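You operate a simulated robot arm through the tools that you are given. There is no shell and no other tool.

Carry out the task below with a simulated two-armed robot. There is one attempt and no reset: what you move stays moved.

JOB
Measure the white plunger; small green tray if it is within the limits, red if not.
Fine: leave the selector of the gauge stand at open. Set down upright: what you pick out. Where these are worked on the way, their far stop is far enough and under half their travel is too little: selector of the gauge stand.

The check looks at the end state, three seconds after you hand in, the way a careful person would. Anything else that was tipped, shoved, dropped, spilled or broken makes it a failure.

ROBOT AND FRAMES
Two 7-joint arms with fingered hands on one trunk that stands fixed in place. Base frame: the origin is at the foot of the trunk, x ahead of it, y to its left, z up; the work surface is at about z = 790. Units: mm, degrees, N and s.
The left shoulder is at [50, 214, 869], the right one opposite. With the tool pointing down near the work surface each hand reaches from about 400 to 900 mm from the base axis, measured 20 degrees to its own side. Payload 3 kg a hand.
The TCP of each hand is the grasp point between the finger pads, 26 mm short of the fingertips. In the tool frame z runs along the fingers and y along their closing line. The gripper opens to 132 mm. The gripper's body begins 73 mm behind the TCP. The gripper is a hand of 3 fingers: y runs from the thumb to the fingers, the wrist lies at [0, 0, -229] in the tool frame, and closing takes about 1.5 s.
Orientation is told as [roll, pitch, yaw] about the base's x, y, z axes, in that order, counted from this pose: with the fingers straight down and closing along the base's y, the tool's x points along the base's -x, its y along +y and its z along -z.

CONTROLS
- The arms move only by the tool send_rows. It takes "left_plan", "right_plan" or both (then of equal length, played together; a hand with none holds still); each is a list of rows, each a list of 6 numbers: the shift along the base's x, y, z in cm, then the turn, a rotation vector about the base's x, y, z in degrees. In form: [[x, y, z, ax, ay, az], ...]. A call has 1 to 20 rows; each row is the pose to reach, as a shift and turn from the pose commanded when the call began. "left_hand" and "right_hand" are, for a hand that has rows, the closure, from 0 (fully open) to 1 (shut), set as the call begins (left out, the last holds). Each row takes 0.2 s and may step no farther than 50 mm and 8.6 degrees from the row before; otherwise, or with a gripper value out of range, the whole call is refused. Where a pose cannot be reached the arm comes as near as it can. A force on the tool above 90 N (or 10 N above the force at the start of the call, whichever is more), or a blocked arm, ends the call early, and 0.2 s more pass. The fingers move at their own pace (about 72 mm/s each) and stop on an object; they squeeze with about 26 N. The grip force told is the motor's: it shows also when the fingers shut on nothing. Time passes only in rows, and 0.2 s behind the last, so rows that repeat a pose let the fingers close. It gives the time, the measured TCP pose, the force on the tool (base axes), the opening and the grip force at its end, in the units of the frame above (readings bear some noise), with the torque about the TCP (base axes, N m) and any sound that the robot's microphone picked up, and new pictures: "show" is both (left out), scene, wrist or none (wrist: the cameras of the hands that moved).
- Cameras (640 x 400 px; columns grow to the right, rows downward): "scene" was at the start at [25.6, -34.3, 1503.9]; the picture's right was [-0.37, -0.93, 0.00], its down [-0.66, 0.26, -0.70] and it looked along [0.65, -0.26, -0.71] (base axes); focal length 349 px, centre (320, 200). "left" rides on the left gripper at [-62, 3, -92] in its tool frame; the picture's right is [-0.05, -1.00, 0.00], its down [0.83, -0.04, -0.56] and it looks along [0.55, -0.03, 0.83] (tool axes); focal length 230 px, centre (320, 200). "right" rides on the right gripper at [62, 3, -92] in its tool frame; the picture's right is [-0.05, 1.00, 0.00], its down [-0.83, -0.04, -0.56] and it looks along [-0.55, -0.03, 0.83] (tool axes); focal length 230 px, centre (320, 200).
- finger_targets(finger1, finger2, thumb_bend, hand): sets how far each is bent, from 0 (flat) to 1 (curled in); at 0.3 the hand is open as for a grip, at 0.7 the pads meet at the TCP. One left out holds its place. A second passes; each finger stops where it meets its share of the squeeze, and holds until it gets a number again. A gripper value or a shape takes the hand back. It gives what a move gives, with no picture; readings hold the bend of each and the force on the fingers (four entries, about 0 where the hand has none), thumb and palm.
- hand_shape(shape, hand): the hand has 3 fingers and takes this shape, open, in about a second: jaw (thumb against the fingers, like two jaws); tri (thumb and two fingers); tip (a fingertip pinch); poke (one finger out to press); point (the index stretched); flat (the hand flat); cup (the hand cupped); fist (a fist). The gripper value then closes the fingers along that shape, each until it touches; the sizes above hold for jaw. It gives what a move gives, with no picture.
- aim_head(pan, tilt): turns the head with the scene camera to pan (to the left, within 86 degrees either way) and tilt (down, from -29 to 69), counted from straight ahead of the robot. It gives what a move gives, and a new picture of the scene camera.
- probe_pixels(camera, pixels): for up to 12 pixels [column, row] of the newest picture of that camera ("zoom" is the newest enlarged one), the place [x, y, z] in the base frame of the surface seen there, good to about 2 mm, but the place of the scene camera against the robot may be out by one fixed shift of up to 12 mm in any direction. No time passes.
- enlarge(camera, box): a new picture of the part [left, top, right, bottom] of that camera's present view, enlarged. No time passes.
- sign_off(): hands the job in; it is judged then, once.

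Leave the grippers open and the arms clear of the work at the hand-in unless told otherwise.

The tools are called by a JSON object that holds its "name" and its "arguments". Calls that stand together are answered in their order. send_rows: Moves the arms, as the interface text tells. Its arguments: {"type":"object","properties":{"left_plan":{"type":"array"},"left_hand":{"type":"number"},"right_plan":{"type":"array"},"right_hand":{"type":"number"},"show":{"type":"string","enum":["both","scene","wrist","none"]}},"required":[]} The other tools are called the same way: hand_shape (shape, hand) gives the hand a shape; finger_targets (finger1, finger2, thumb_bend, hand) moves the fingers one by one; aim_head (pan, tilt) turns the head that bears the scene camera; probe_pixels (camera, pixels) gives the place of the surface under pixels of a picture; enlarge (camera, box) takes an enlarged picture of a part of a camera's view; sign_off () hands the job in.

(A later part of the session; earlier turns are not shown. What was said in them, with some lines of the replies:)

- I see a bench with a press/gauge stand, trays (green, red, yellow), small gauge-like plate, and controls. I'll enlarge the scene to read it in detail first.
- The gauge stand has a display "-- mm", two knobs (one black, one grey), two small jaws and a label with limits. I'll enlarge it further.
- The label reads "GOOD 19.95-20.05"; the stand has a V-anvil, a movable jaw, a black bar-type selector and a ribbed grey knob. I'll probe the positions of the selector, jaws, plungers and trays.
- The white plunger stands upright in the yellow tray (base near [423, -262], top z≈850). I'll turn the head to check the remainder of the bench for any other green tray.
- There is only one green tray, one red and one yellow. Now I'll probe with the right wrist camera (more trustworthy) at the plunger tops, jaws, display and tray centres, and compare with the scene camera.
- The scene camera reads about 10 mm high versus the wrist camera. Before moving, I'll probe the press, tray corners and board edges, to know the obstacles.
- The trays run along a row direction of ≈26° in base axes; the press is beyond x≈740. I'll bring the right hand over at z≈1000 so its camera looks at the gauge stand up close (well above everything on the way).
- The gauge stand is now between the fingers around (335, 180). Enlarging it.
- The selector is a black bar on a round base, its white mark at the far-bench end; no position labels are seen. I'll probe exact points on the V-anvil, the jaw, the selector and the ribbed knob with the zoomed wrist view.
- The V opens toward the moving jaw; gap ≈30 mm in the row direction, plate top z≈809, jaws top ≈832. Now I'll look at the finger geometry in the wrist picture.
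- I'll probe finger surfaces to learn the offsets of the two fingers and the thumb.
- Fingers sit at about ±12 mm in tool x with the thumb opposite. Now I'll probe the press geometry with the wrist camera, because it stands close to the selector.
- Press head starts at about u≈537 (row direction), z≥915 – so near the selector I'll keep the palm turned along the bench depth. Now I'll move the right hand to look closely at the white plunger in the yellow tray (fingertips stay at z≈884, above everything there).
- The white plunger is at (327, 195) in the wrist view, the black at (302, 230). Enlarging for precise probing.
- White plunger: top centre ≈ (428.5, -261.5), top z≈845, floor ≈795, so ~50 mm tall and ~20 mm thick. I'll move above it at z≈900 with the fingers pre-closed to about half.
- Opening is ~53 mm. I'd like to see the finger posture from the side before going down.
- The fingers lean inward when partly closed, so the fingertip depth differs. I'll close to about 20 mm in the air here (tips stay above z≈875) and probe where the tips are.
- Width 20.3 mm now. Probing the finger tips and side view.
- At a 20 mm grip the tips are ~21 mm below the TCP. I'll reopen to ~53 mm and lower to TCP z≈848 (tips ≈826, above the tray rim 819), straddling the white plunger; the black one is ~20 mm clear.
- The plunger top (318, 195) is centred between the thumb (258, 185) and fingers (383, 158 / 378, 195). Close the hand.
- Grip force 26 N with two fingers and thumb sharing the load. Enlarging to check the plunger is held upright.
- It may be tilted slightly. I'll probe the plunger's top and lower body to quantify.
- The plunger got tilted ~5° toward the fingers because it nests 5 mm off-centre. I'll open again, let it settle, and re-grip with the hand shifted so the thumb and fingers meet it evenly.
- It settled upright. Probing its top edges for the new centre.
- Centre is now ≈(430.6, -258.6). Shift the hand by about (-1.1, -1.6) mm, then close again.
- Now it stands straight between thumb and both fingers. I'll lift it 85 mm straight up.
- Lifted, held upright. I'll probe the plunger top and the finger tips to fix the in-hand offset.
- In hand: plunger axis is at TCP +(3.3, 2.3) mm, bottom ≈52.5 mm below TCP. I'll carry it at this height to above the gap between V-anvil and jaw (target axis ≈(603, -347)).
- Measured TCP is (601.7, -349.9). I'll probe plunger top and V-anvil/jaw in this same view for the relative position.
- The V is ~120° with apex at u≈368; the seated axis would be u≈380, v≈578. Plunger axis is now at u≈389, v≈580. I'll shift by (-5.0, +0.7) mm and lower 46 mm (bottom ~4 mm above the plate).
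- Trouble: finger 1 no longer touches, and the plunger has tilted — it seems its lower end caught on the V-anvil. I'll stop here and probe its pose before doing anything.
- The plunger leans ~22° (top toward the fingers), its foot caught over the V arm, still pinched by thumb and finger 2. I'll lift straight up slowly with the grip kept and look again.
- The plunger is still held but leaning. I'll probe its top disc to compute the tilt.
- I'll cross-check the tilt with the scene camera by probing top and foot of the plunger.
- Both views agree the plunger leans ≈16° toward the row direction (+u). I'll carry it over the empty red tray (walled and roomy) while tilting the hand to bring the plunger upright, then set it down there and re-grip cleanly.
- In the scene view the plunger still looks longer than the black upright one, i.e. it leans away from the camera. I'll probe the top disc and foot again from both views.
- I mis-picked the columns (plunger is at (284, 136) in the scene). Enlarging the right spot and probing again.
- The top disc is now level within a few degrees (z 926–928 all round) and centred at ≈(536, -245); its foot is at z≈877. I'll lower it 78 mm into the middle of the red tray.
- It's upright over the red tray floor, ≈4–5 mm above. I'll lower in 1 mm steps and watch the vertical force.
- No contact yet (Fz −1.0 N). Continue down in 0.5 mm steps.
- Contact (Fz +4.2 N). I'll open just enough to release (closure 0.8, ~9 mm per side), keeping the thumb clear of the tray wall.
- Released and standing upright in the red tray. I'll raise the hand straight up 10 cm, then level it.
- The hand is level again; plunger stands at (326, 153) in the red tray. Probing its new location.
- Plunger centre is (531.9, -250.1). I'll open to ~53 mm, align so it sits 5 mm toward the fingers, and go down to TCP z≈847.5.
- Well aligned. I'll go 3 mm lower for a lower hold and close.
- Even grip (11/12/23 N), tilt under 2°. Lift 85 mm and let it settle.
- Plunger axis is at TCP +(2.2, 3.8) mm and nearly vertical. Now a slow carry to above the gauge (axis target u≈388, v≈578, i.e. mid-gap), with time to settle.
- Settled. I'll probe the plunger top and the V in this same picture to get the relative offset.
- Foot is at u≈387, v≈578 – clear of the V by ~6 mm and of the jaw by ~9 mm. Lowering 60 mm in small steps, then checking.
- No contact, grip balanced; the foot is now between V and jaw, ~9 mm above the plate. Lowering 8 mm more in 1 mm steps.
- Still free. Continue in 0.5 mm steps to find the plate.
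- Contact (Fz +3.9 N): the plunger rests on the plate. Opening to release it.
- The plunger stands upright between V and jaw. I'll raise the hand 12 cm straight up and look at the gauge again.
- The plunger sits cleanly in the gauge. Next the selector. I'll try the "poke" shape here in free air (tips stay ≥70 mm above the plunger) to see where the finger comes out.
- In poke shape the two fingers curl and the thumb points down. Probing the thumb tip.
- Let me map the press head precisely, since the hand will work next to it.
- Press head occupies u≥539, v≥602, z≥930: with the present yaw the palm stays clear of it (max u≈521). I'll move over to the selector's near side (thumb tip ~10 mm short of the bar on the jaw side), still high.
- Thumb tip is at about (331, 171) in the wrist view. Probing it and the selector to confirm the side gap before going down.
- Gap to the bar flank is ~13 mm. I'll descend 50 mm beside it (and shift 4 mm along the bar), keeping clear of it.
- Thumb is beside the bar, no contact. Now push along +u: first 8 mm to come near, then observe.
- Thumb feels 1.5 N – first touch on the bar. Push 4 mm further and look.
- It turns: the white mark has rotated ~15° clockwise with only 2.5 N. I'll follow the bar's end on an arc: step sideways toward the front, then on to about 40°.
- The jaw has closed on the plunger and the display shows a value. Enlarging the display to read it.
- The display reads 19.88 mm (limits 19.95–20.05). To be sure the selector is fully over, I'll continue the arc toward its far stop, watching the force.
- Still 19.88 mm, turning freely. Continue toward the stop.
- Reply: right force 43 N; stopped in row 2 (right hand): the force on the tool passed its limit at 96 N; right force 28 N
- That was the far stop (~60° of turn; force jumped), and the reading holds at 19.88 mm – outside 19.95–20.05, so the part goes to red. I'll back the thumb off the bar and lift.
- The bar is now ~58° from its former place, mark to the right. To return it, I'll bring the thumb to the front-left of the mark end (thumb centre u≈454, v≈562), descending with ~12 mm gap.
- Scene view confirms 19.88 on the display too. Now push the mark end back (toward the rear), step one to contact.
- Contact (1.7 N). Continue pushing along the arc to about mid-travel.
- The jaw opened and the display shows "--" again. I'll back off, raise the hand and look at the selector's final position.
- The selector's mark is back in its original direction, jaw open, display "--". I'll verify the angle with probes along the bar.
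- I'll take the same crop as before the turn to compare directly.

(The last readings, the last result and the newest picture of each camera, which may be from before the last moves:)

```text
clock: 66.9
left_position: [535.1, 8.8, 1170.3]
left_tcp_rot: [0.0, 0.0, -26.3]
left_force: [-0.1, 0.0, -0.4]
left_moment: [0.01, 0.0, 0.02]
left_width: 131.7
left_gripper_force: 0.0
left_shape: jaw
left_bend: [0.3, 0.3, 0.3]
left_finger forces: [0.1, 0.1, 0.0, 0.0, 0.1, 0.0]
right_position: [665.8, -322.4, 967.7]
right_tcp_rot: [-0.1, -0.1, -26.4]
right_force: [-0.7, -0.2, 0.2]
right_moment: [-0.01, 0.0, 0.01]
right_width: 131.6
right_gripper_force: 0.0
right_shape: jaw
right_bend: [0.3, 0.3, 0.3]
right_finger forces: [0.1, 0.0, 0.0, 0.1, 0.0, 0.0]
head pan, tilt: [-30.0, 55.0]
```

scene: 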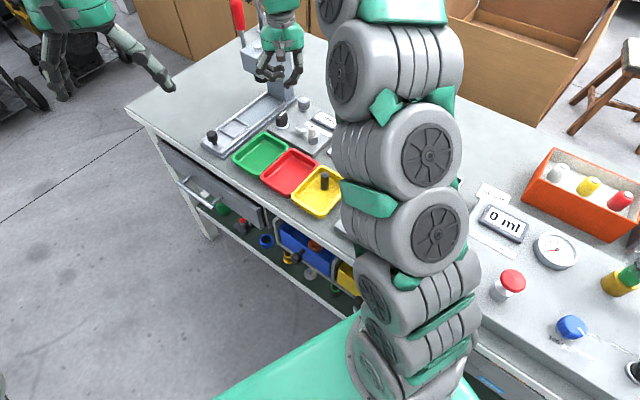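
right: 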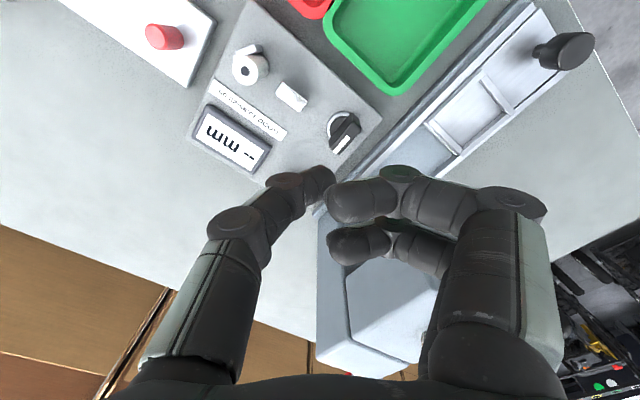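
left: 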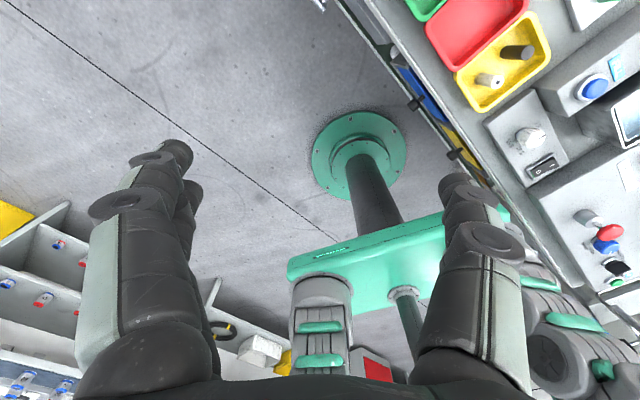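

The selector looks identical to its starting (open) position, and the ribbed knob is untouched. Hand is back in jaw shape. I'll go above the plunger (z≈930) with fingers at ~53 mm.

{"name": "send_rows", "arguments": {"right_plan": [[-1.5, -0.63, 0, 0, 0, 0], [-3.0, -1.26, 0, 0, 0, 0], [-4.5, -1.9, -1.0, 0, 0, 0], [-6.0, -2.52, -2.0, 0, 0, 0], [-7.26, -3.14, -3.0, 0, 0, 0], [-7.26, -3.14, -3.8, 0, 0, 0], [-7.26, -3.14, -3.8, 0, 0, 0], [-7.26, -3.14, -3.8, 0, 0, 0]], "right_hand": 0.6, "show": "both"}}

{"name": "enlarge", "arguments": {"camera": "right", "box": [270, 80, 390, 190]}}

```text
clock: 68.7
left_position: [532.2, 8.2, 1170.0]
left_tcp_rot: [0.0, 0.0, -26.4]
left_force: [-0.1, 0.7, -0.1]
left_moment: [0.01, 0.02, -0.02]
left_width: 132.0
left_gripper_force: 0.2
left_shape: jaw
left_bend: [0.3, 0.3, 0.3]
left_finger forces: [0.0, 0.0, 0.1, 0.0, 0.0, 0.0]
right_position: [597.3, -354.8, 931.6]
right_tcp_rot: [-0.2, -0.1, -26.4]
right_force: [-0.3, -0.6, -0.1]
right_moment: [-0.02, 0.03, 0.02]
right_width: 53.3
right_gripper_force: 0.1
right_shape: jaw
right_bend: [0.73, 0.73, 0.7]
right_finger forces: [0.0, 0.1, 0.0, 0.1, 0.0, 0.0]
head pan, tilt: [-30.0, 55.0]
```

scene: 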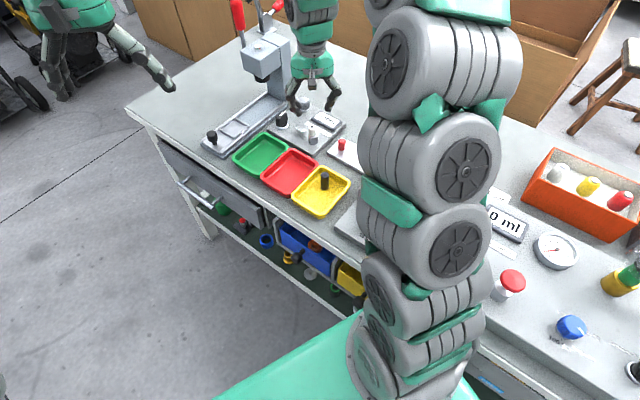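
right: 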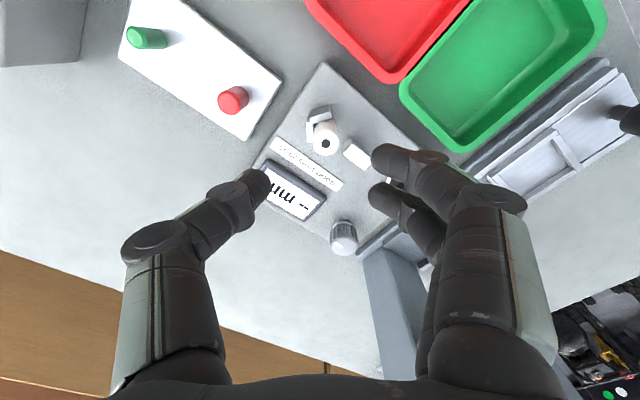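

```text
3.64 times, centred on (330, 135) of right
```

zoom: 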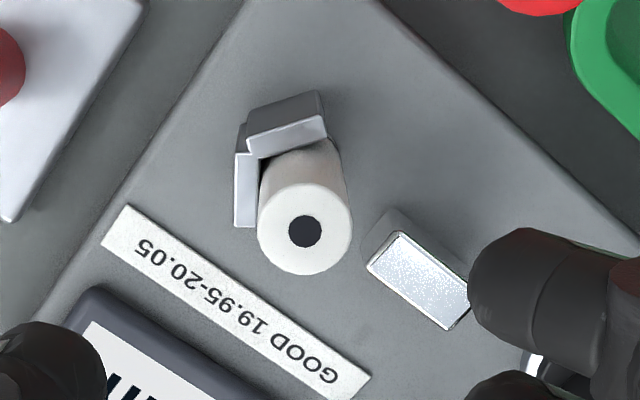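

Plunger seen upright, seated in the V. Probing its top.

{"name": "probe_pixels", "arguments": {"camera": "zoom", "pixels": [[262, 230], [348, 230], [305, 190], [305, 270], [275, 202], [335, 260], [335, 202], [275, 260], [240, 222], [320, 122], [300, 165], [285, 170]]}}

```text
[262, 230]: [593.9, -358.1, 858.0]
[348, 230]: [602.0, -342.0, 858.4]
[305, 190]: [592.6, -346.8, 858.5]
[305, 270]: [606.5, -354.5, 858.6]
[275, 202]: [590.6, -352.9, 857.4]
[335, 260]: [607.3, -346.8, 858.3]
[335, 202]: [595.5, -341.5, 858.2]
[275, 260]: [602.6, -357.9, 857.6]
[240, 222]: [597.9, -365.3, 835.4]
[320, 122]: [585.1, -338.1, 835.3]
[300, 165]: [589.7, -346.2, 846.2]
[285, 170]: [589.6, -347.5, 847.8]
```

Plunger top centre (598.9, -350.1), i.e. 5 mm toward the fingers in the hand – as wanted, only ~1.8 mm off sideways. I'll correct that and descend 60 mm.

{"name": "send_rows", "arguments": {"right_plan": [[-0.16, 0.08, 0, 0, 0, 0], [-0.16, 0.08, -1.5, 0, 0, 0], [-0.16, 0.08, -3.0, 0, 0, 0], [-0.16, 0.08, -4.5, 0, 0, 0], [-0.16, 0.08, -5.5, 0, 0, 0], [-0.16, 0.08, -6.0, 0, 0, 0], [-0.16, 0.08, -6.0, 0, 0, 0], [-0.16, 0.08, -6.0, 0, 0, 0]], "show": "wrist"}}

{"name": "enlarge", "arguments": {"camera": "right", "box": [240, 100, 400, 220]}}

```text
clock: 70.5
left_position: [533.3, 9.0, 1171.6]
left_tcp_rot: [-0.1, 0.1, -26.4]
left_force: [-0.4, 0.7, -0.4]
left_moment: [0.01, 0.02, 0.0]
left_width: 132.0
left_gripper_force: 0.0
left_shape: jaw
left_bend: [0.3, 0.3, 0.3]
left_finger forces: [0.0, 0.1, 0.0, 0.1, 0.1, 0.0]
right_position: [593.2, -352.8, 871.4]
right_tcp_rot: [-0.2, 0.0, -26.4]
right_force: [0.3, 0.3, 0.4]
right_moment: [0.03, 0.01, -0.02]
right_width: 53.2
right_gripper_force: 0.0
right_shape: jaw
right_bend: [0.73, 0.73, 0.7]
right_finger forces: [0.0, 0.1, 0.0, 0.0, 0.1, 0.1]
head pan, tilt: [-30.0, 55.0]
```

right: 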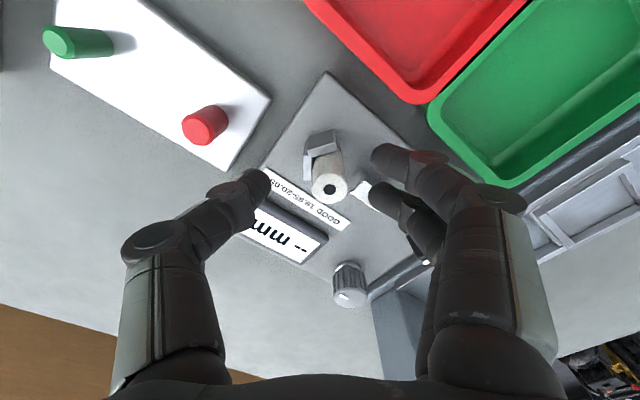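

```text
3.33 times, centred on (320, 160) of right
```

zoom: 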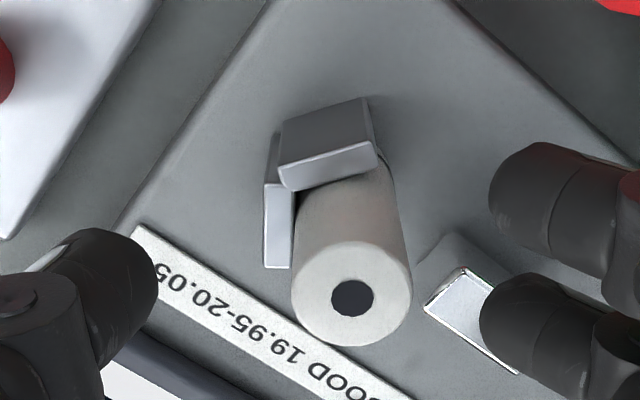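

After full settling the hand sits ~2 mm short; I'll nudge (+2.0, −0.2) mm and lower the last 9.5 mm, then let it settle and check.

{"name": "send_rows", "arguments": {"right_plan": [[0.2, -0.02, 0, 0, 0, 0], [0.2, -0.02, 0, 0, 0, 0], [0.2, -0.02, -0.4, 0, 0, 0], [0.2, -0.02, -0.8, 0, 0, 0], [0.2, -0.02, -0.95, 0, 0, 0], [0.2, -0.02, -0.95, 0, 0, 0], [0.2, -0.02, -0.95, 0, 0, 0], [0.2, -0.02, -0.95, 0, 0, 0]], "show": "wrist"}}

{"name": "enlarge", "arguments": {"camera": "right", "box": [240, 110, 400, 230]}}

```text
clock: 72.3
left_position: [533.1, 9.7, 1171.2]
left_tcp_rot: [0.0, 0.0, -26.3]
left_force: [1.0, -0.3, 0.9]
left_moment: [0.02, 0.02, 0.03]
left_width: 132.2
left_gripper_force: 0.1
left_shape: jaw
left_bend: [0.3, 0.3, 0.3]
left_finger forces: [0.0, 0.0, 0.0, 0.0, 0.1, 0.0]
right_position: [595.5, -353.8, 862.6]
right_tcp_rot: [-0.1, 0.0, -26.2]
right_force: [-1.0, 1.2, 0.5]
right_moment: [-0.01, 0.01, -0.04]
right_width: 53.3
right_gripper_force: 0.0
right_shape: jaw
right_bend: [0.73, 0.73, 0.7]
right_finger forces: [0.1, 0.1, 0.1, 0.0, 0.0, 0.0]
head pan, tilt: [-30.0, 55.0]
```

right: 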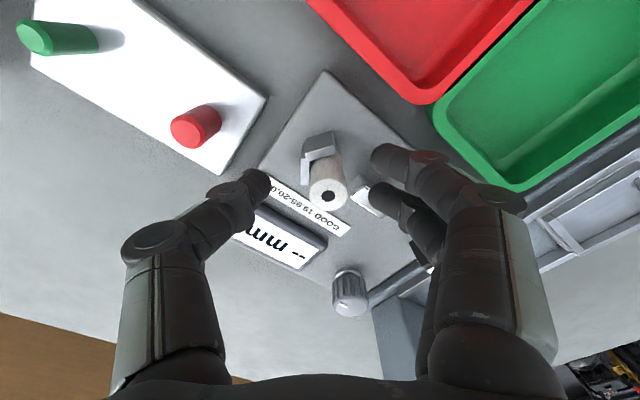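

```text
3.33 times, centred on (320, 170) of right
```

zoom: 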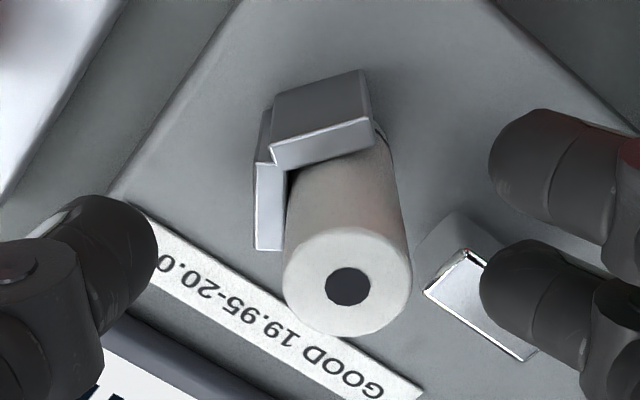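

The plunger sits exactly where it did before the last good grip. Lower 1 mm and close.

{"name": "send_rows", "arguments": {"right_plan": [[0, 0, -0.1, 0, 0, 0], [0, 0, -0.1, 0, 0, 0]], "show": "none"}}

{"name": "send_rows", "arguments": {"right_plan": [[0, 0, 0, 0, 0, 0], [0, 0, 0, 0, 0, 0], [0, 0, 0, 0, 0, 0], [0, 0, 0, 0, 0, 0], [0, 0, 0, 0, 0, 0], [0, 0, 0, 0, 0, 0]], "right_hand": 1.0, "show": "both"}}

{"name": "enlarge", "arguments": {"camera": "right", "box": [260, 110, 400, 230]}}

{"name": "enlarge", "arguments": {"camera": "scene", "box": [280, 90, 350, 155]}}

```text
clock: 72.9
left_position: [533.5, 8.7, 1170.1]
left_tcp_rot: [0.0, 0.0, -26.3]
left_force: [0.1, -0.7, 0.6]
left_moment: [-0.01, -0.01, -0.04]
left_width: 131.7
left_gripper_force: 0.1
left_shape: jaw
left_bend: [0.3, 0.3, 0.3]
left_finger forces: [0.0, 0.0, 0.0, 0.0, 0.0, 0.0]
right_position: [595.0, -354.0, 861.6]
right_tcp_rot: [-0.1, -0.1, -26.3]
right_force: [-0.3, 0.2, -0.2]
right_moment: [0.0, 0.01, -0.01]
right_width: 53.0
right_gripper_force: 0.0
right_shape: jaw
right_bend: [0.73, 0.73, 0.7]
right_finger forces: [0.1, 0.0, 0.0, 0.0, 0.0, 0.0]
head pan, tilt: [-30.0, 55.0]
```

```text
clock: 74.3
left_position: [533.7, 7.3, 1170.5]
left_tcp_rot: [0.0, 0.0, -26.4]
left_force: [-0.6, 0.9, 0.2]
left_moment: [-0.03, 0.01, 0.0]
left_width: 131.9
left_gripper_force: 0.1
left_shape: jaw
left_bend: [0.3, 0.3, 0.3]
left_finger forces: [0.0, 0.0, 0.1, 0.1, 0.1, 0.1]
right_position: [596.1, -353.1, 861.2]
right_tcp_rot: [-0.1, -0.1, -26.4]
right_force: [-0.1, 0.3, 0.0]
right_moment: [0.02, -0.04, -0.03]
right_width: 9.6
right_gripper_force: 25.8
right_shape: jaw
right_bend: [0.72, 0.72, 0.7]
right_finger forces: [11.2, 11.8, 0.0, 0.0, 22.6, 0.1]
head pan, tilt: [-30.0, 55.0]
```

scene: 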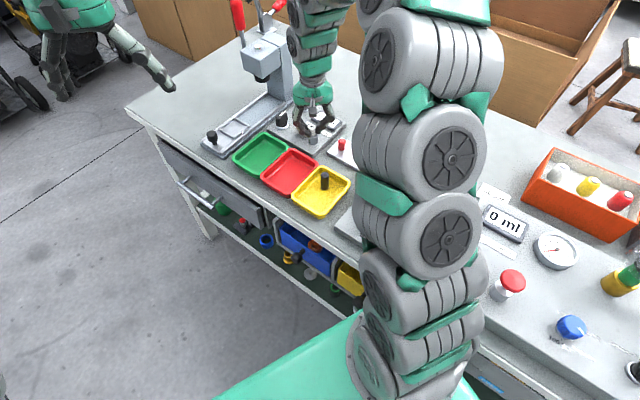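
right: 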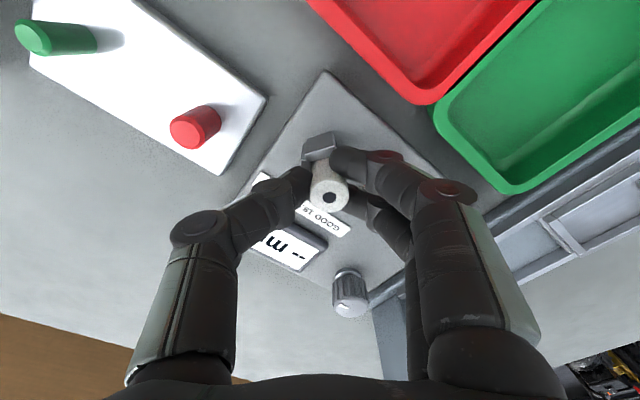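

```text
3.33 times, centred on (330, 170) of right
```

zoom: 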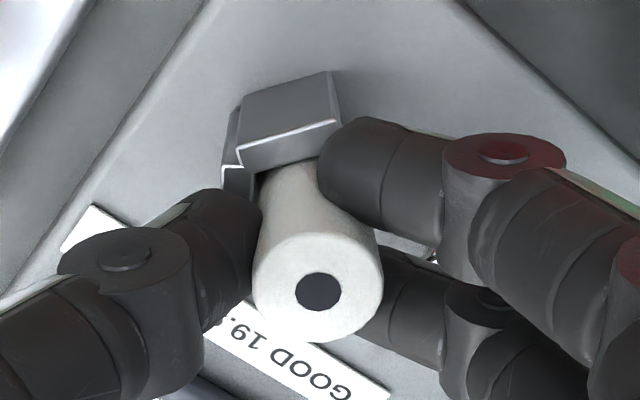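

```text
6.15 times, centred on (315, 122) of scene
```

zoom: 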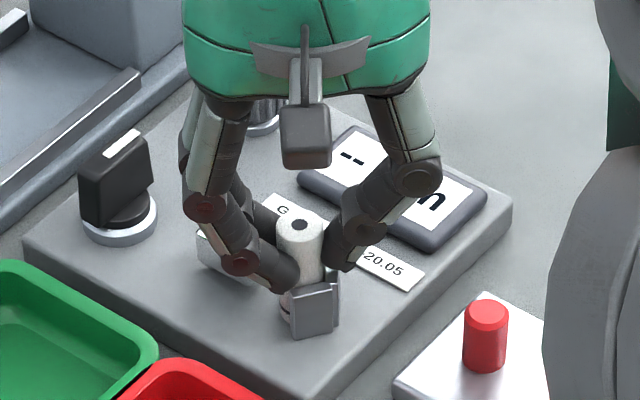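

Even grip again (11/12/23 N). Lift: first 3 mm up, then ease 3 mm away from the V while rising to 75 mm.

{"name": "send_rows", "arguments": {"right_plan": [[0, 0, 0.3, 0, 0, 0], [0.14, 0.07, 0.7, 0, 0, 0], [0.27, 0.13, 1.4, 0, 0, 0], [0.27, 0.13, 2.6, 0, 0, 0], [0.27, 0.13, 4.2, 0, 0, 0], [0.27, 0.13, 6.0, 0, 0, 0], [0.27, 0.13, 7.5, 0, 0, 0], [0.27, 0.13, 7.5, 0, 0, 0]], "show": "both"}}

{"name": "enlarge", "arguments": {"camera": "right", "box": [270, 110, 390, 220]}}

{"name": "enlarge", "arguments": {"camera": "scene", "box": [260, 70, 350, 160]}}

```text
clock: 76.1
left_position: [533.2, 9.7, 1171.3]
left_tcp_rot: [0.0, -0.1, -26.3]
left_force: [0.5, -0.2, 0.3]
left_moment: [0.03, -0.01, -0.02]
left_width: 131.9
left_gripper_force: 0.1
left_shape: jaw
left_bend: [0.3, 0.3, 0.3]
left_finger forces: [0.0, 0.1, 0.1, 0.0, 0.0, 0.1]
right_position: [598.8, -353.5, 937.3]
right_tcp_rot: [-0.1, -0.1, -26.2]
right_force: [-0.1, -0.3, -0.3]
right_moment: [0.01, -0.02, -0.01]
right_width: 9.5
right_gripper_force: 25.7
right_shape: jaw
right_bend: [0.72, 0.72, 0.7]
right_finger forces: [11.7, 12.4, 0.1, 0.0, 23.0, 0.1]
head pan, tilt: [-30.0, 55.0]
```

scene: 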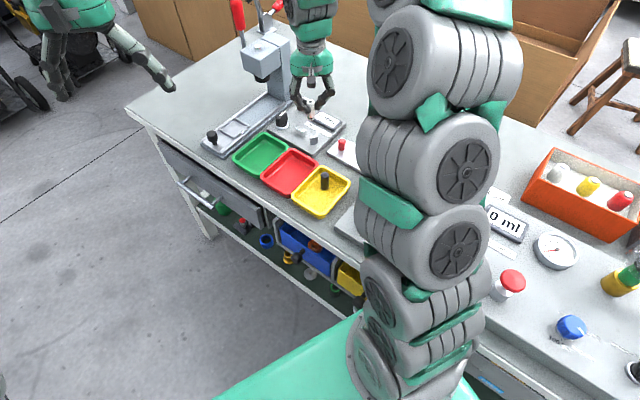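
right: 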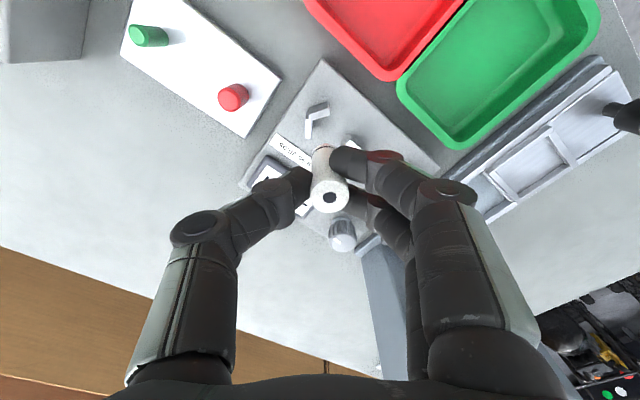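

```text
3.64 times, centred on (330, 165) of right
```

zoom: 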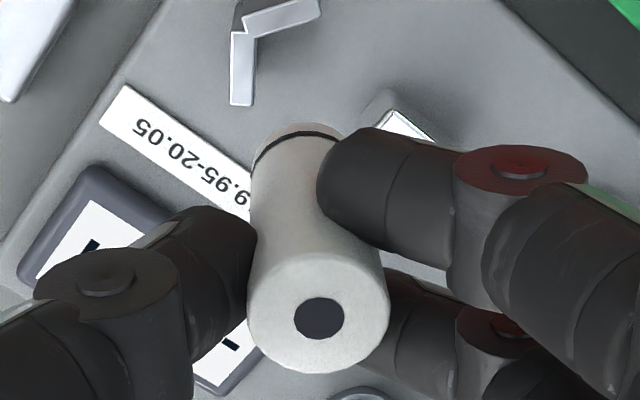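

```text
4.44 times, centred on (305, 115) of scene
```

zoom: 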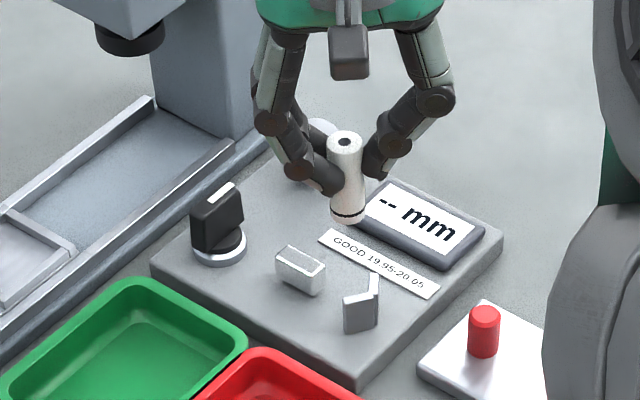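

Plunger held upright, gauge left clear with the selector at open. Carry it to above the middle of the red tray.

{"name": "send_rows", "arguments": {"right_plan": [[-0.83, 1.28, 0, 0, 0, 0], [-1.67, 2.56, 0, 0, 0, 0], [-2.5, 3.84, 0, 0, 0, 0], [-3.33, 5.12, 0, 0, 0, 0], [-4.17, 6.39, 0, 0, 0, 0], [-5.0, 7.67, 0, 0, 0, 0], [-5.84, 8.95, 0, 0, 0, 0], [-6.4, 9.8, 0, 0, 0, 0], [-6.67, 10.23, 0, 0, 0, 0], [-6.67, 10.23, 0, 0, 0, 0], [-6.67, 10.23, 0, 0, 0, 0], [-6.67, 10.23, 0, 0, 0, 0]], "show": "both"}}

{"name": "enlarge", "arguments": {"camera": "right", "box": [240, 20, 440, 220]}}

{"name": "enlarge", "arguments": {"camera": "scene", "box": [240, 100, 340, 200]}}

```text
clock: 78.7
left_position: [532.5, 8.3, 1170.9]
left_tcp_rot: [0.0, 0.0, -26.2]
left_force: [-0.3, 0.4, 0.7]
left_moment: [0.01, 0.03, -0.03]
left_width: 132.0
left_gripper_force: 0.0
left_shape: jaw
left_bend: [0.3, 0.3, 0.3]
left_finger forces: [0.0, 0.0, 0.1, 0.0, 0.0, 0.0]
right_position: [531.5, -250.5, 937.4]
right_tcp_rot: [-0.1, 0.0, -26.3]
right_force: [-0.3, -0.9, -1.1]
right_moment: [-0.04, -0.02, 0.01]
right_width: 9.7
right_gripper_force: 25.6
right_shape: jaw
right_bend: [0.72, 0.72, 0.7]
right_finger forces: [12.8, 13.4, 0.0, 0.0, 22.9, 0.0]
head pan, tilt: [-30.0, 55.0]
```

scene: 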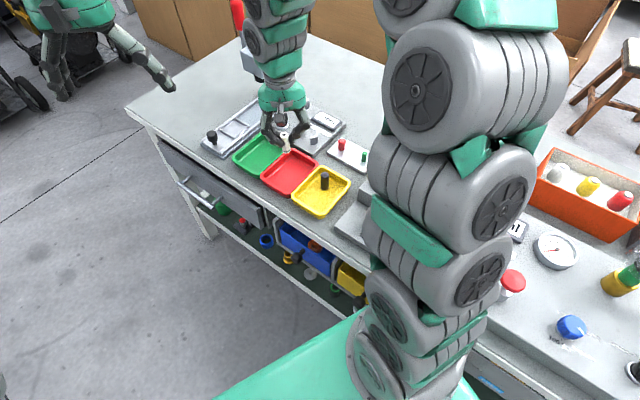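
right: 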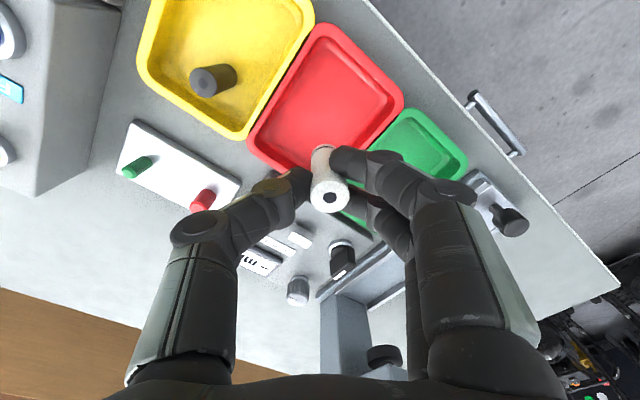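

```text
2.00 times, centred on (340, 120) of right
```

zoom: 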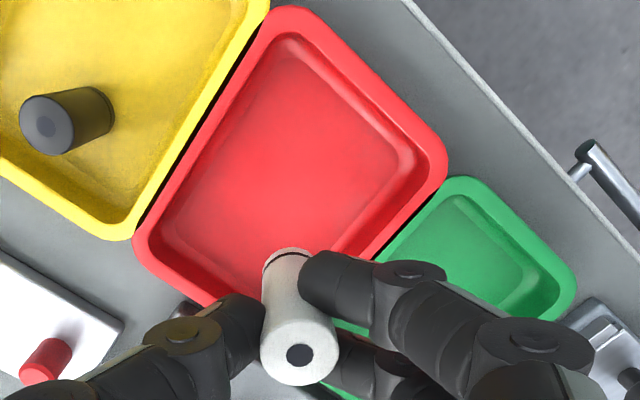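

```text
4.00 times, centred on (290, 150) of scene
```

zoom: 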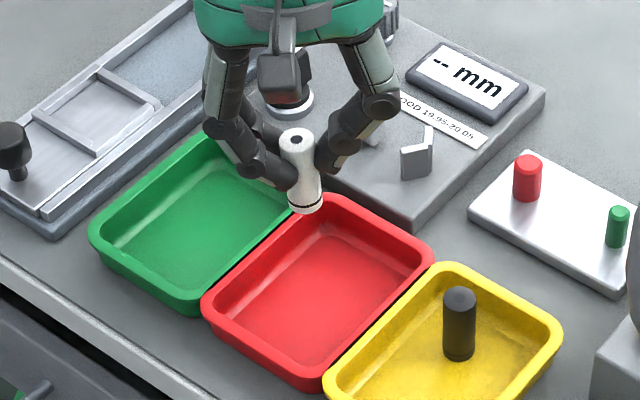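

Over the red tray's middle (u≈369, v≈457). Lower 87 mm (foot then ~3–4 mm above the floor).

{"name": "send_rows", "arguments": {"right_plan": [[0, 0, -1.5, 0, 0, 0], [0, 0, -3.0, 0, 0, 0], [0, 0, -4.5, 0, 0, 0], [0, 0, -6.0, 0, 0, 0], [0, 0, -7.2, 0, 0, 0], [0, 0, -8.2, 0, 0, 0], [0, 0, -8.7, 0, 0, 0], [0, 0, -8.7, 0, 0, 0], [0, 0, -8.7, 0, 0, 0]], "show": "both"}}

{"name": "enlarge", "arguments": {"camera": "scene", "box": [250, 125, 330, 205]}}

```text
clock: 80.7
left_position: [533.9, 7.9, 1170.2]
left_tcp_rot: [0.0, 0.0, -26.4]
left_force: [0.6, 0.5, -0.4]
left_moment: [0.01, -0.02, 0.01]
left_width: 131.9
left_gripper_force: 0.1
left_shape: jaw
left_bend: [0.3, 0.3, 0.3]
left_finger forces: [0.0, 0.0, 0.0, 0.0, 0.0, 0.0]
right_position: [531.9, -250.2, 848.7]
right_tcp_rot: [-0.1, -0.1, -26.4]
right_force: [1.0, 0.1, -2.0]
right_moment: [0.02, 0.01, 0.0]
right_width: 9.5
right_gripper_force: 26.2
right_shape: jaw
right_bend: [0.72, 0.72, 0.7]
right_finger forces: [13.5, 14.0, 0.0, 0.0, 22.9, 0.0]
head pan, tilt: [-30.0, 55.0]
```

scene: 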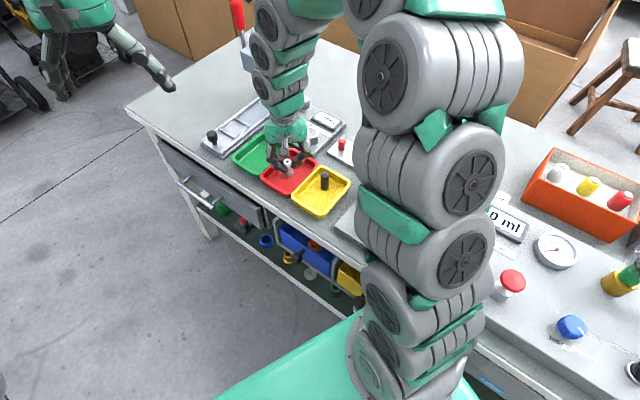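
right: 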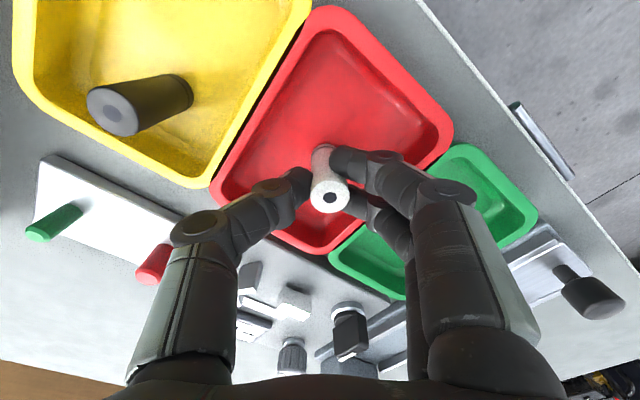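

```text
5.00 times, centred on (290, 165) of scene
```

zoom: 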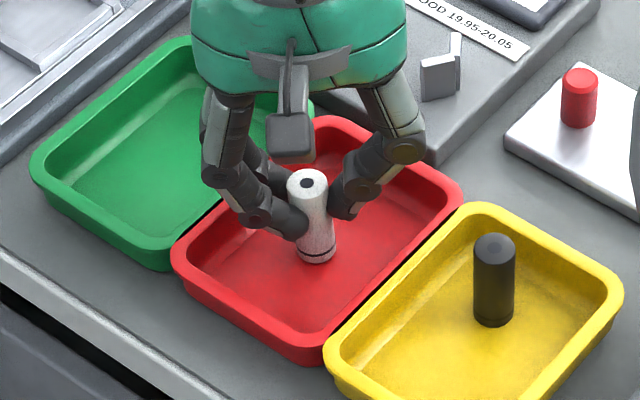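

Nearly on the floor. Lower in 0.5 mm steps until contact.

{"name": "send_rows", "arguments": {"right_plan": [[0, 0, -0.05, 0, 0, 0], [0, 0, -0.1, 0, 0, 0], [0, 0, -0.15, 0, 0, 0], [0, 0, -0.15, 0, 0, 0]], "show": "none"}}

{"name": "send_rows", "arguments": {"right_plan": [[0, 0, -0.05, 0, 0, 0], [0, 0, -0.1, 0, 0, 0], [0, 0, -0.1, 0, 0, 0]], "show": "none"}}

```text
clock: 81.7
left_position: [532.8, 8.6, 1170.6]
left_tcp_rot: [0.0, 0.0, -26.2]
left_force: [0.3, 0.7, 0.4]
left_moment: [-0.03, 0.02, -0.02]
left_width: 131.8
left_gripper_force: 0.0
left_shape: jaw
left_bend: [0.3, 0.3, 0.3]
left_finger forces: [0.1, 0.0, 0.0, 0.1, 0.0, 0.0]
right_position: [531.0, -250.6, 847.8]
right_tcp_rot: [0.0, -0.1, -26.3]
right_force: [0.5, -0.4, -1.1]
right_moment: [0.05, -0.03, 0.0]
right_width: 9.5
right_gripper_force: 26.5
right_shape: jaw
right_bend: [0.72, 0.72, 0.7]
right_finger forces: [13.6, 14.0, 0.0, 0.0, 22.9, 0.0]
head pan, tilt: [-30.0, 55.0]
```

```text
clock: 82.5
left_position: [533.0, 8.9, 1170.8]
left_tcp_rot: [0.1, 0.0, -26.5]
left_force: [0.0, 0.3, 0.6]
left_moment: [0.02, 0.0, 0.01]
left_width: 131.9
left_gripper_force: 0.0
left_shape: jaw
left_bend: [0.3, 0.3, 0.3]
left_finger forces: [0.0, 0.0, 0.0, 0.0, 0.0, 0.0]
right_position: [531.0, -250.2, 847.8]
right_tcp_rot: [0.0, 0.0, -26.3]
right_force: [-0.4, -0.8, 4.0]
right_moment: [-0.01, 0.01, 0.02]
right_width: 9.5
right_gripper_force: 26.1
right_shape: jaw
right_bend: [0.72, 0.72, 0.7]
right_finger forces: [13.7, 14.2, 0.0, 0.1, 24.4, 0.1]
head pan, tilt: [-30.0, 55.0]
```

Contact (Fz +4.0 N). Open to release.

{"name": "send_rows", "arguments": {"right_plan": [[0, 0, 0, 0, 0, 0], [0, 0, 0, 0, 0, 0], [0, 0, 0, 0, 0, 0], [0, 0, 0, 0, 0, 0]], "right_hand": 0.6, "show": "both"}}

{"name": "enlarge", "arguments": {"camera": "scene", "box": [250, 125, 330, 205]}}

```text
clock: 83.5
left_position: [533.4, 8.4, 1171.8]
left_tcp_rot: [0.1, -0.1, -26.3]
left_force: [0.7, 0.4, -0.4]
left_moment: [0.0, 0.01, 0.01]
left_width: 131.9
left_gripper_force: 0.0
left_shape: jaw
left_bend: [0.3, 0.3, 0.3]
left_finger forces: [0.0, 0.0, 0.0, 0.0, 0.0, 0.0]
right_position: [530.8, -250.7, 846.8]
right_tcp_rot: [-0.2, -0.1, -26.2]
right_force: [0.0, -0.1, 0.0]
right_moment: [-0.04, 0.04, 0.01]
right_width: 52.2
right_gripper_force: 0.1
right_shape: jaw
right_bend: [0.73, 0.73, 0.7]
right_finger forces: [0.0, 0.1, 0.0, 0.0, 0.1, 0.0]
head pan, tilt: [-30.0, 55.0]
```

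scene: 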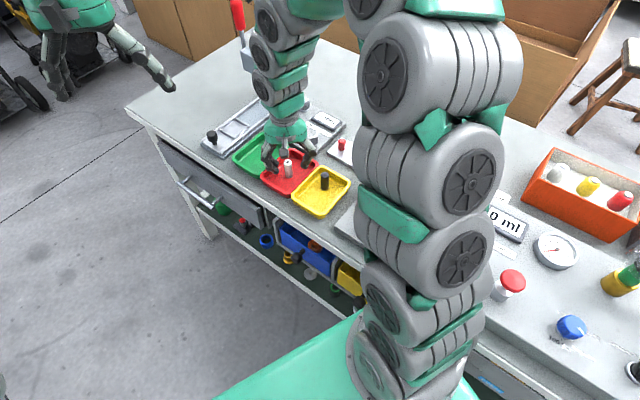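
right: 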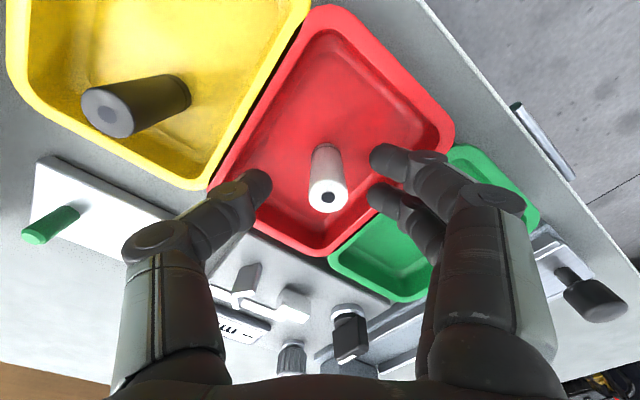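

```text
5.00 times, centred on (290, 165) of scene
```

zoom: 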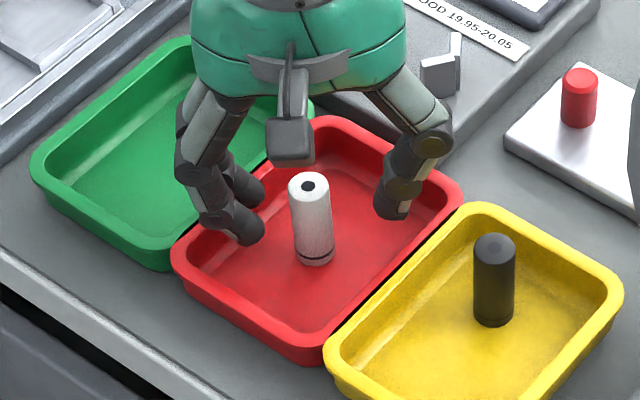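

Plunger stands upright in the red tray. Raise the hand straight up, then back to its starting place with the gripper opened.

{"name": "send_rows", "arguments": {"right_plan": [[0, 0, 1.0, 0, 0, 0], [0, 0, 2.5, 0, 0, 0], [0, 0, 4.5, 0, 0, 0], [0, 0, 7.5, 0, 0, 0], [0, 0, 11.0, 0, 0, 0], [0, 0, 15.0, 0, 0, 0], [0, 0, 15.0, 0, 0, 0]], "show": "none"}}

{"name": "send_rows", "arguments": {"right_plan": [[0, -2.0, 3.5, 0, 0, 0], [-1.5, -5.0, 6.5, 0, 0, 0], [-3.5, -8.5, 9.5, 0, 0, 0], [-5.5, -12.0, 12.0, 0, 0, 0], [-7.5, -15.5, 14.0, 0, 0, 0], [-9.5, -19.0, 15.5, 0, 0, 0], [-11.5, -22.3, 16.0, 0, 0, 0], [-11.5, -22.3, 16.0, 0, 0, 0], [-11.5, -22.3, 16.0, 0, 0, 0]], "right_hand": 0.0, "show": "both"}}

{"name": "enlarge", "arguments": {"camera": "scene", "box": [220, 80, 400, 230]}}

{"name": "enlarge", "arguments": {"camera": "scene", "box": [255, 85, 355, 210]}}

```text
clock: 85.1
left_position: [534.3, 8.8, 1169.8]
left_tcp_rot: [-0.1, 0.0, -26.3]
left_force: [-0.7, 0.3, -0.7]
left_moment: [0.02, -0.02, -0.01]
left_width: 132.0
left_gripper_force: 0.2
left_shape: jaw
left_bend: [0.3, 0.3, 0.3]
left_finger forces: [0.0, 0.2, 0.0, 0.0, 0.0, 0.1]
right_position: [529.4, -248.8, 995.6]
right_tcp_rot: [0.0, 0.0, -26.2]
right_force: [-0.2, -0.5, 0.3]
right_moment: [0.01, 0.01, 0.05]
right_width: 52.6
right_gripper_force: 0.0
right_shape: jaw
right_bend: [0.73, 0.73, 0.7]
right_finger forces: [0.0, 0.1, 0.0, 0.0, 0.1, 0.0]
head pan, tilt: [-30.0, 55.0]
```

```text
refused: row 3 steps farther than a row can; nothing moved
```

```text
2.67 times, centred on (310, 155) of scene
```

zoom: 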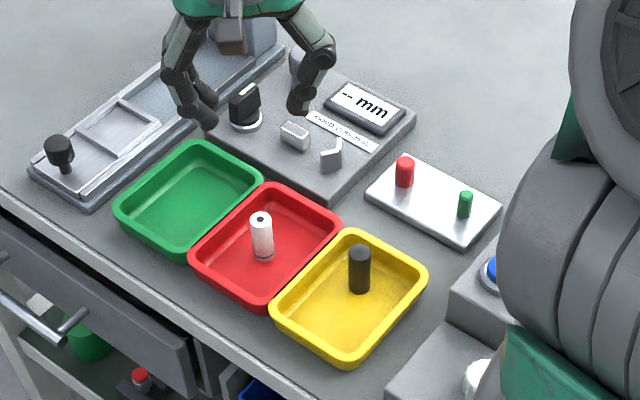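

```text
3.20 times, centred on (305, 148) of scene
```

zoom: 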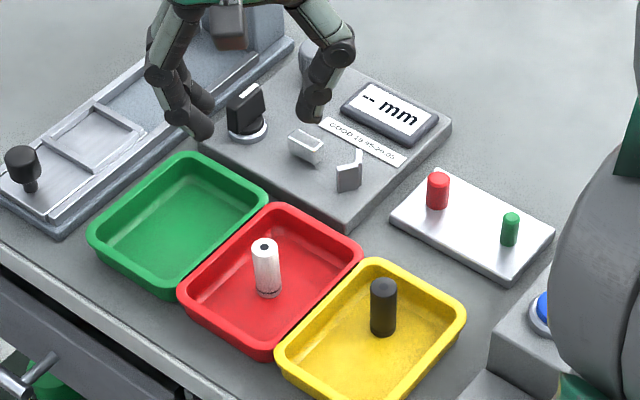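

The lift went well; the retreat was refused only because a row step was too long. I'll resend it with shorter steps.

{"name": "send_rows", "arguments": {"right_plan": [[0, -1.0, 3.0, 0, 0, 0], [-1.0, -3.0, 6.0, 0, 0, 0], [-2.5, -5.5, 9.0, 0, 0, 0], [-4.0, -8.5, 11.5, 0, 0, 0], [-5.5, -11.5, 13.5, 0, 0, 0], [-7.5, -14.5, 15.0, 0, 0, 0], [-9.0, -18.0, 16.0, 0, 0, 0], [-10.5, -20.5, 16.0, 0, 0, 0], [-11.5, -22.3, 16.0, 0, 0, 0], [-11.5, -22.3, 16.0, 0, 0, 0], [-11.5, -22.3, 16.0, 0, 0, 0]], "right_hand": 0.0, "show": "both"}}

{"name": "enlarge", "arguments": {"camera": "scene", "box": [220, 80, 400, 230]}}

{"name": "enlarge", "arguments": {"camera": "right", "box": [330, 0, 620, 220]}}

```text
clock: 87.5
left_position: [533.7, 9.3, 1171.5]
left_tcp_rot: [0.0, 0.0, -26.3]
left_force: [0.3, -0.1, 0.0]
left_moment: [-0.02, 0.02, -0.04]
left_width: 131.9
left_gripper_force: 0.0
left_shape: jaw
left_bend: [0.3, 0.3, 0.3]
left_finger forces: [0.0, 0.0, 0.0, 0.0, 0.1, 0.1]
right_position: [416.4, -471.9, 1155.8]
right_tcp_rot: [-0.1, -0.1, -26.3]
right_force: [-0.1, -0.2, -1.5]
right_moment: [0.01, 0.0, 0.0]
right_width: 132.2
right_gripper_force: 0.1
right_shape: jaw
right_bend: [0.3, 0.3, 0.3]
right_finger forces: [0.0, 0.0, 0.0, 0.0, 0.0, 0.0]
head pan, tilt: [-30.0, 55.0]
```

scene: 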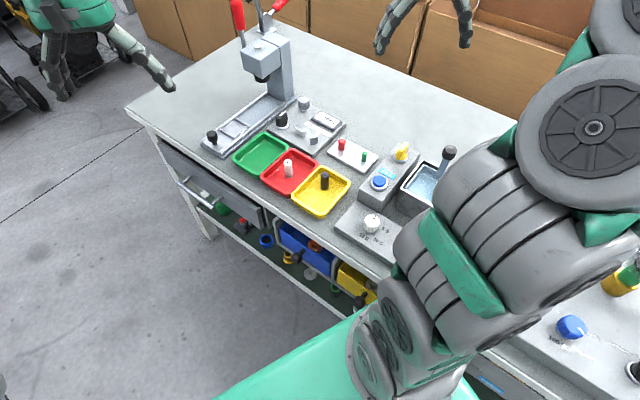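
right: 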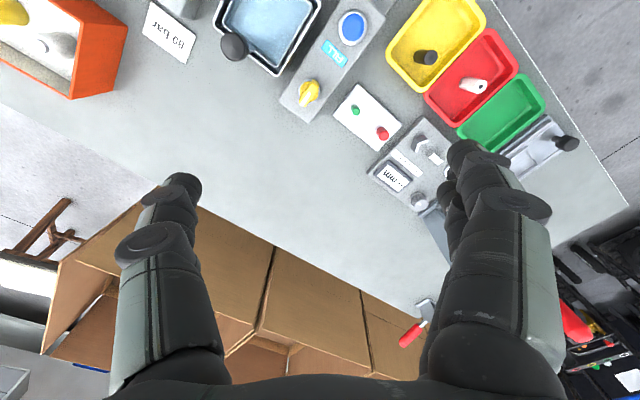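

```text
2.67 times, centred on (310, 155) of scene
```

zoom: 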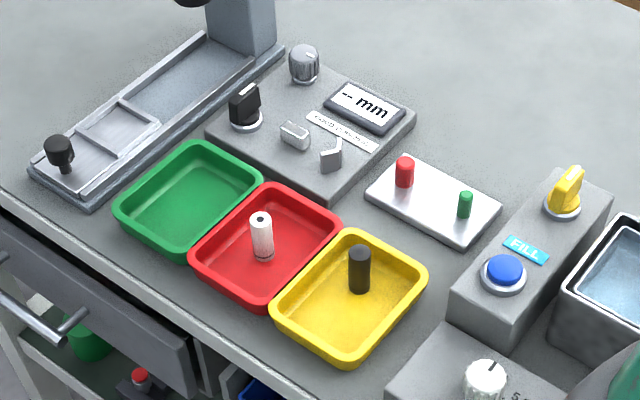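

```text
1.82 times, centred on (475, 110) of right
```

zoom: 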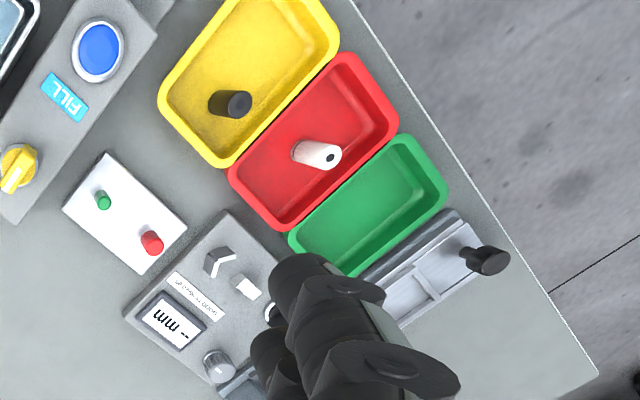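

The end state looks right:
- The white plunger measured 19.88 mm, outside 19.95–20.05, and stands upright in the red tray.
- The black plunger is untouched in the yellow tray.
- The gauge jaw is open, the selector is back at open, and the display reads "--".
- Both arms are clear, with the grippers open.

Handing in.

{"name": "sign_off", "arguments": {}}

```text
The job is handed in.
```

The white plunger measured 19.88 mm, outside the 19.95–20.05 mm limits, so I put it in the red tray. It is standing upright. The job is handed in, and I have not seen the check's result.

- **Gauge stand:** I turned the selector to its far stop for the reading, then returned it to open. The jaw is open and the display shows "--" again.
- **First placing attempt:** The plunger's foot caught on the gauge's V-shaped holder and it tilted in the grip. I set it down in the red tray, gripped it again and placed it cleanly, so the reading comes from a properly seated part.
- **Selector push:** I pushed briefly past the far stop and the tool force reached 96 N before the move cut out. The selector turned back normally afterwards and looks as it did at the start.
- **Everything else:** Nothing else looks moved, and the black plunger is still in the yellow tray. Both arms are clear with the grippers open.
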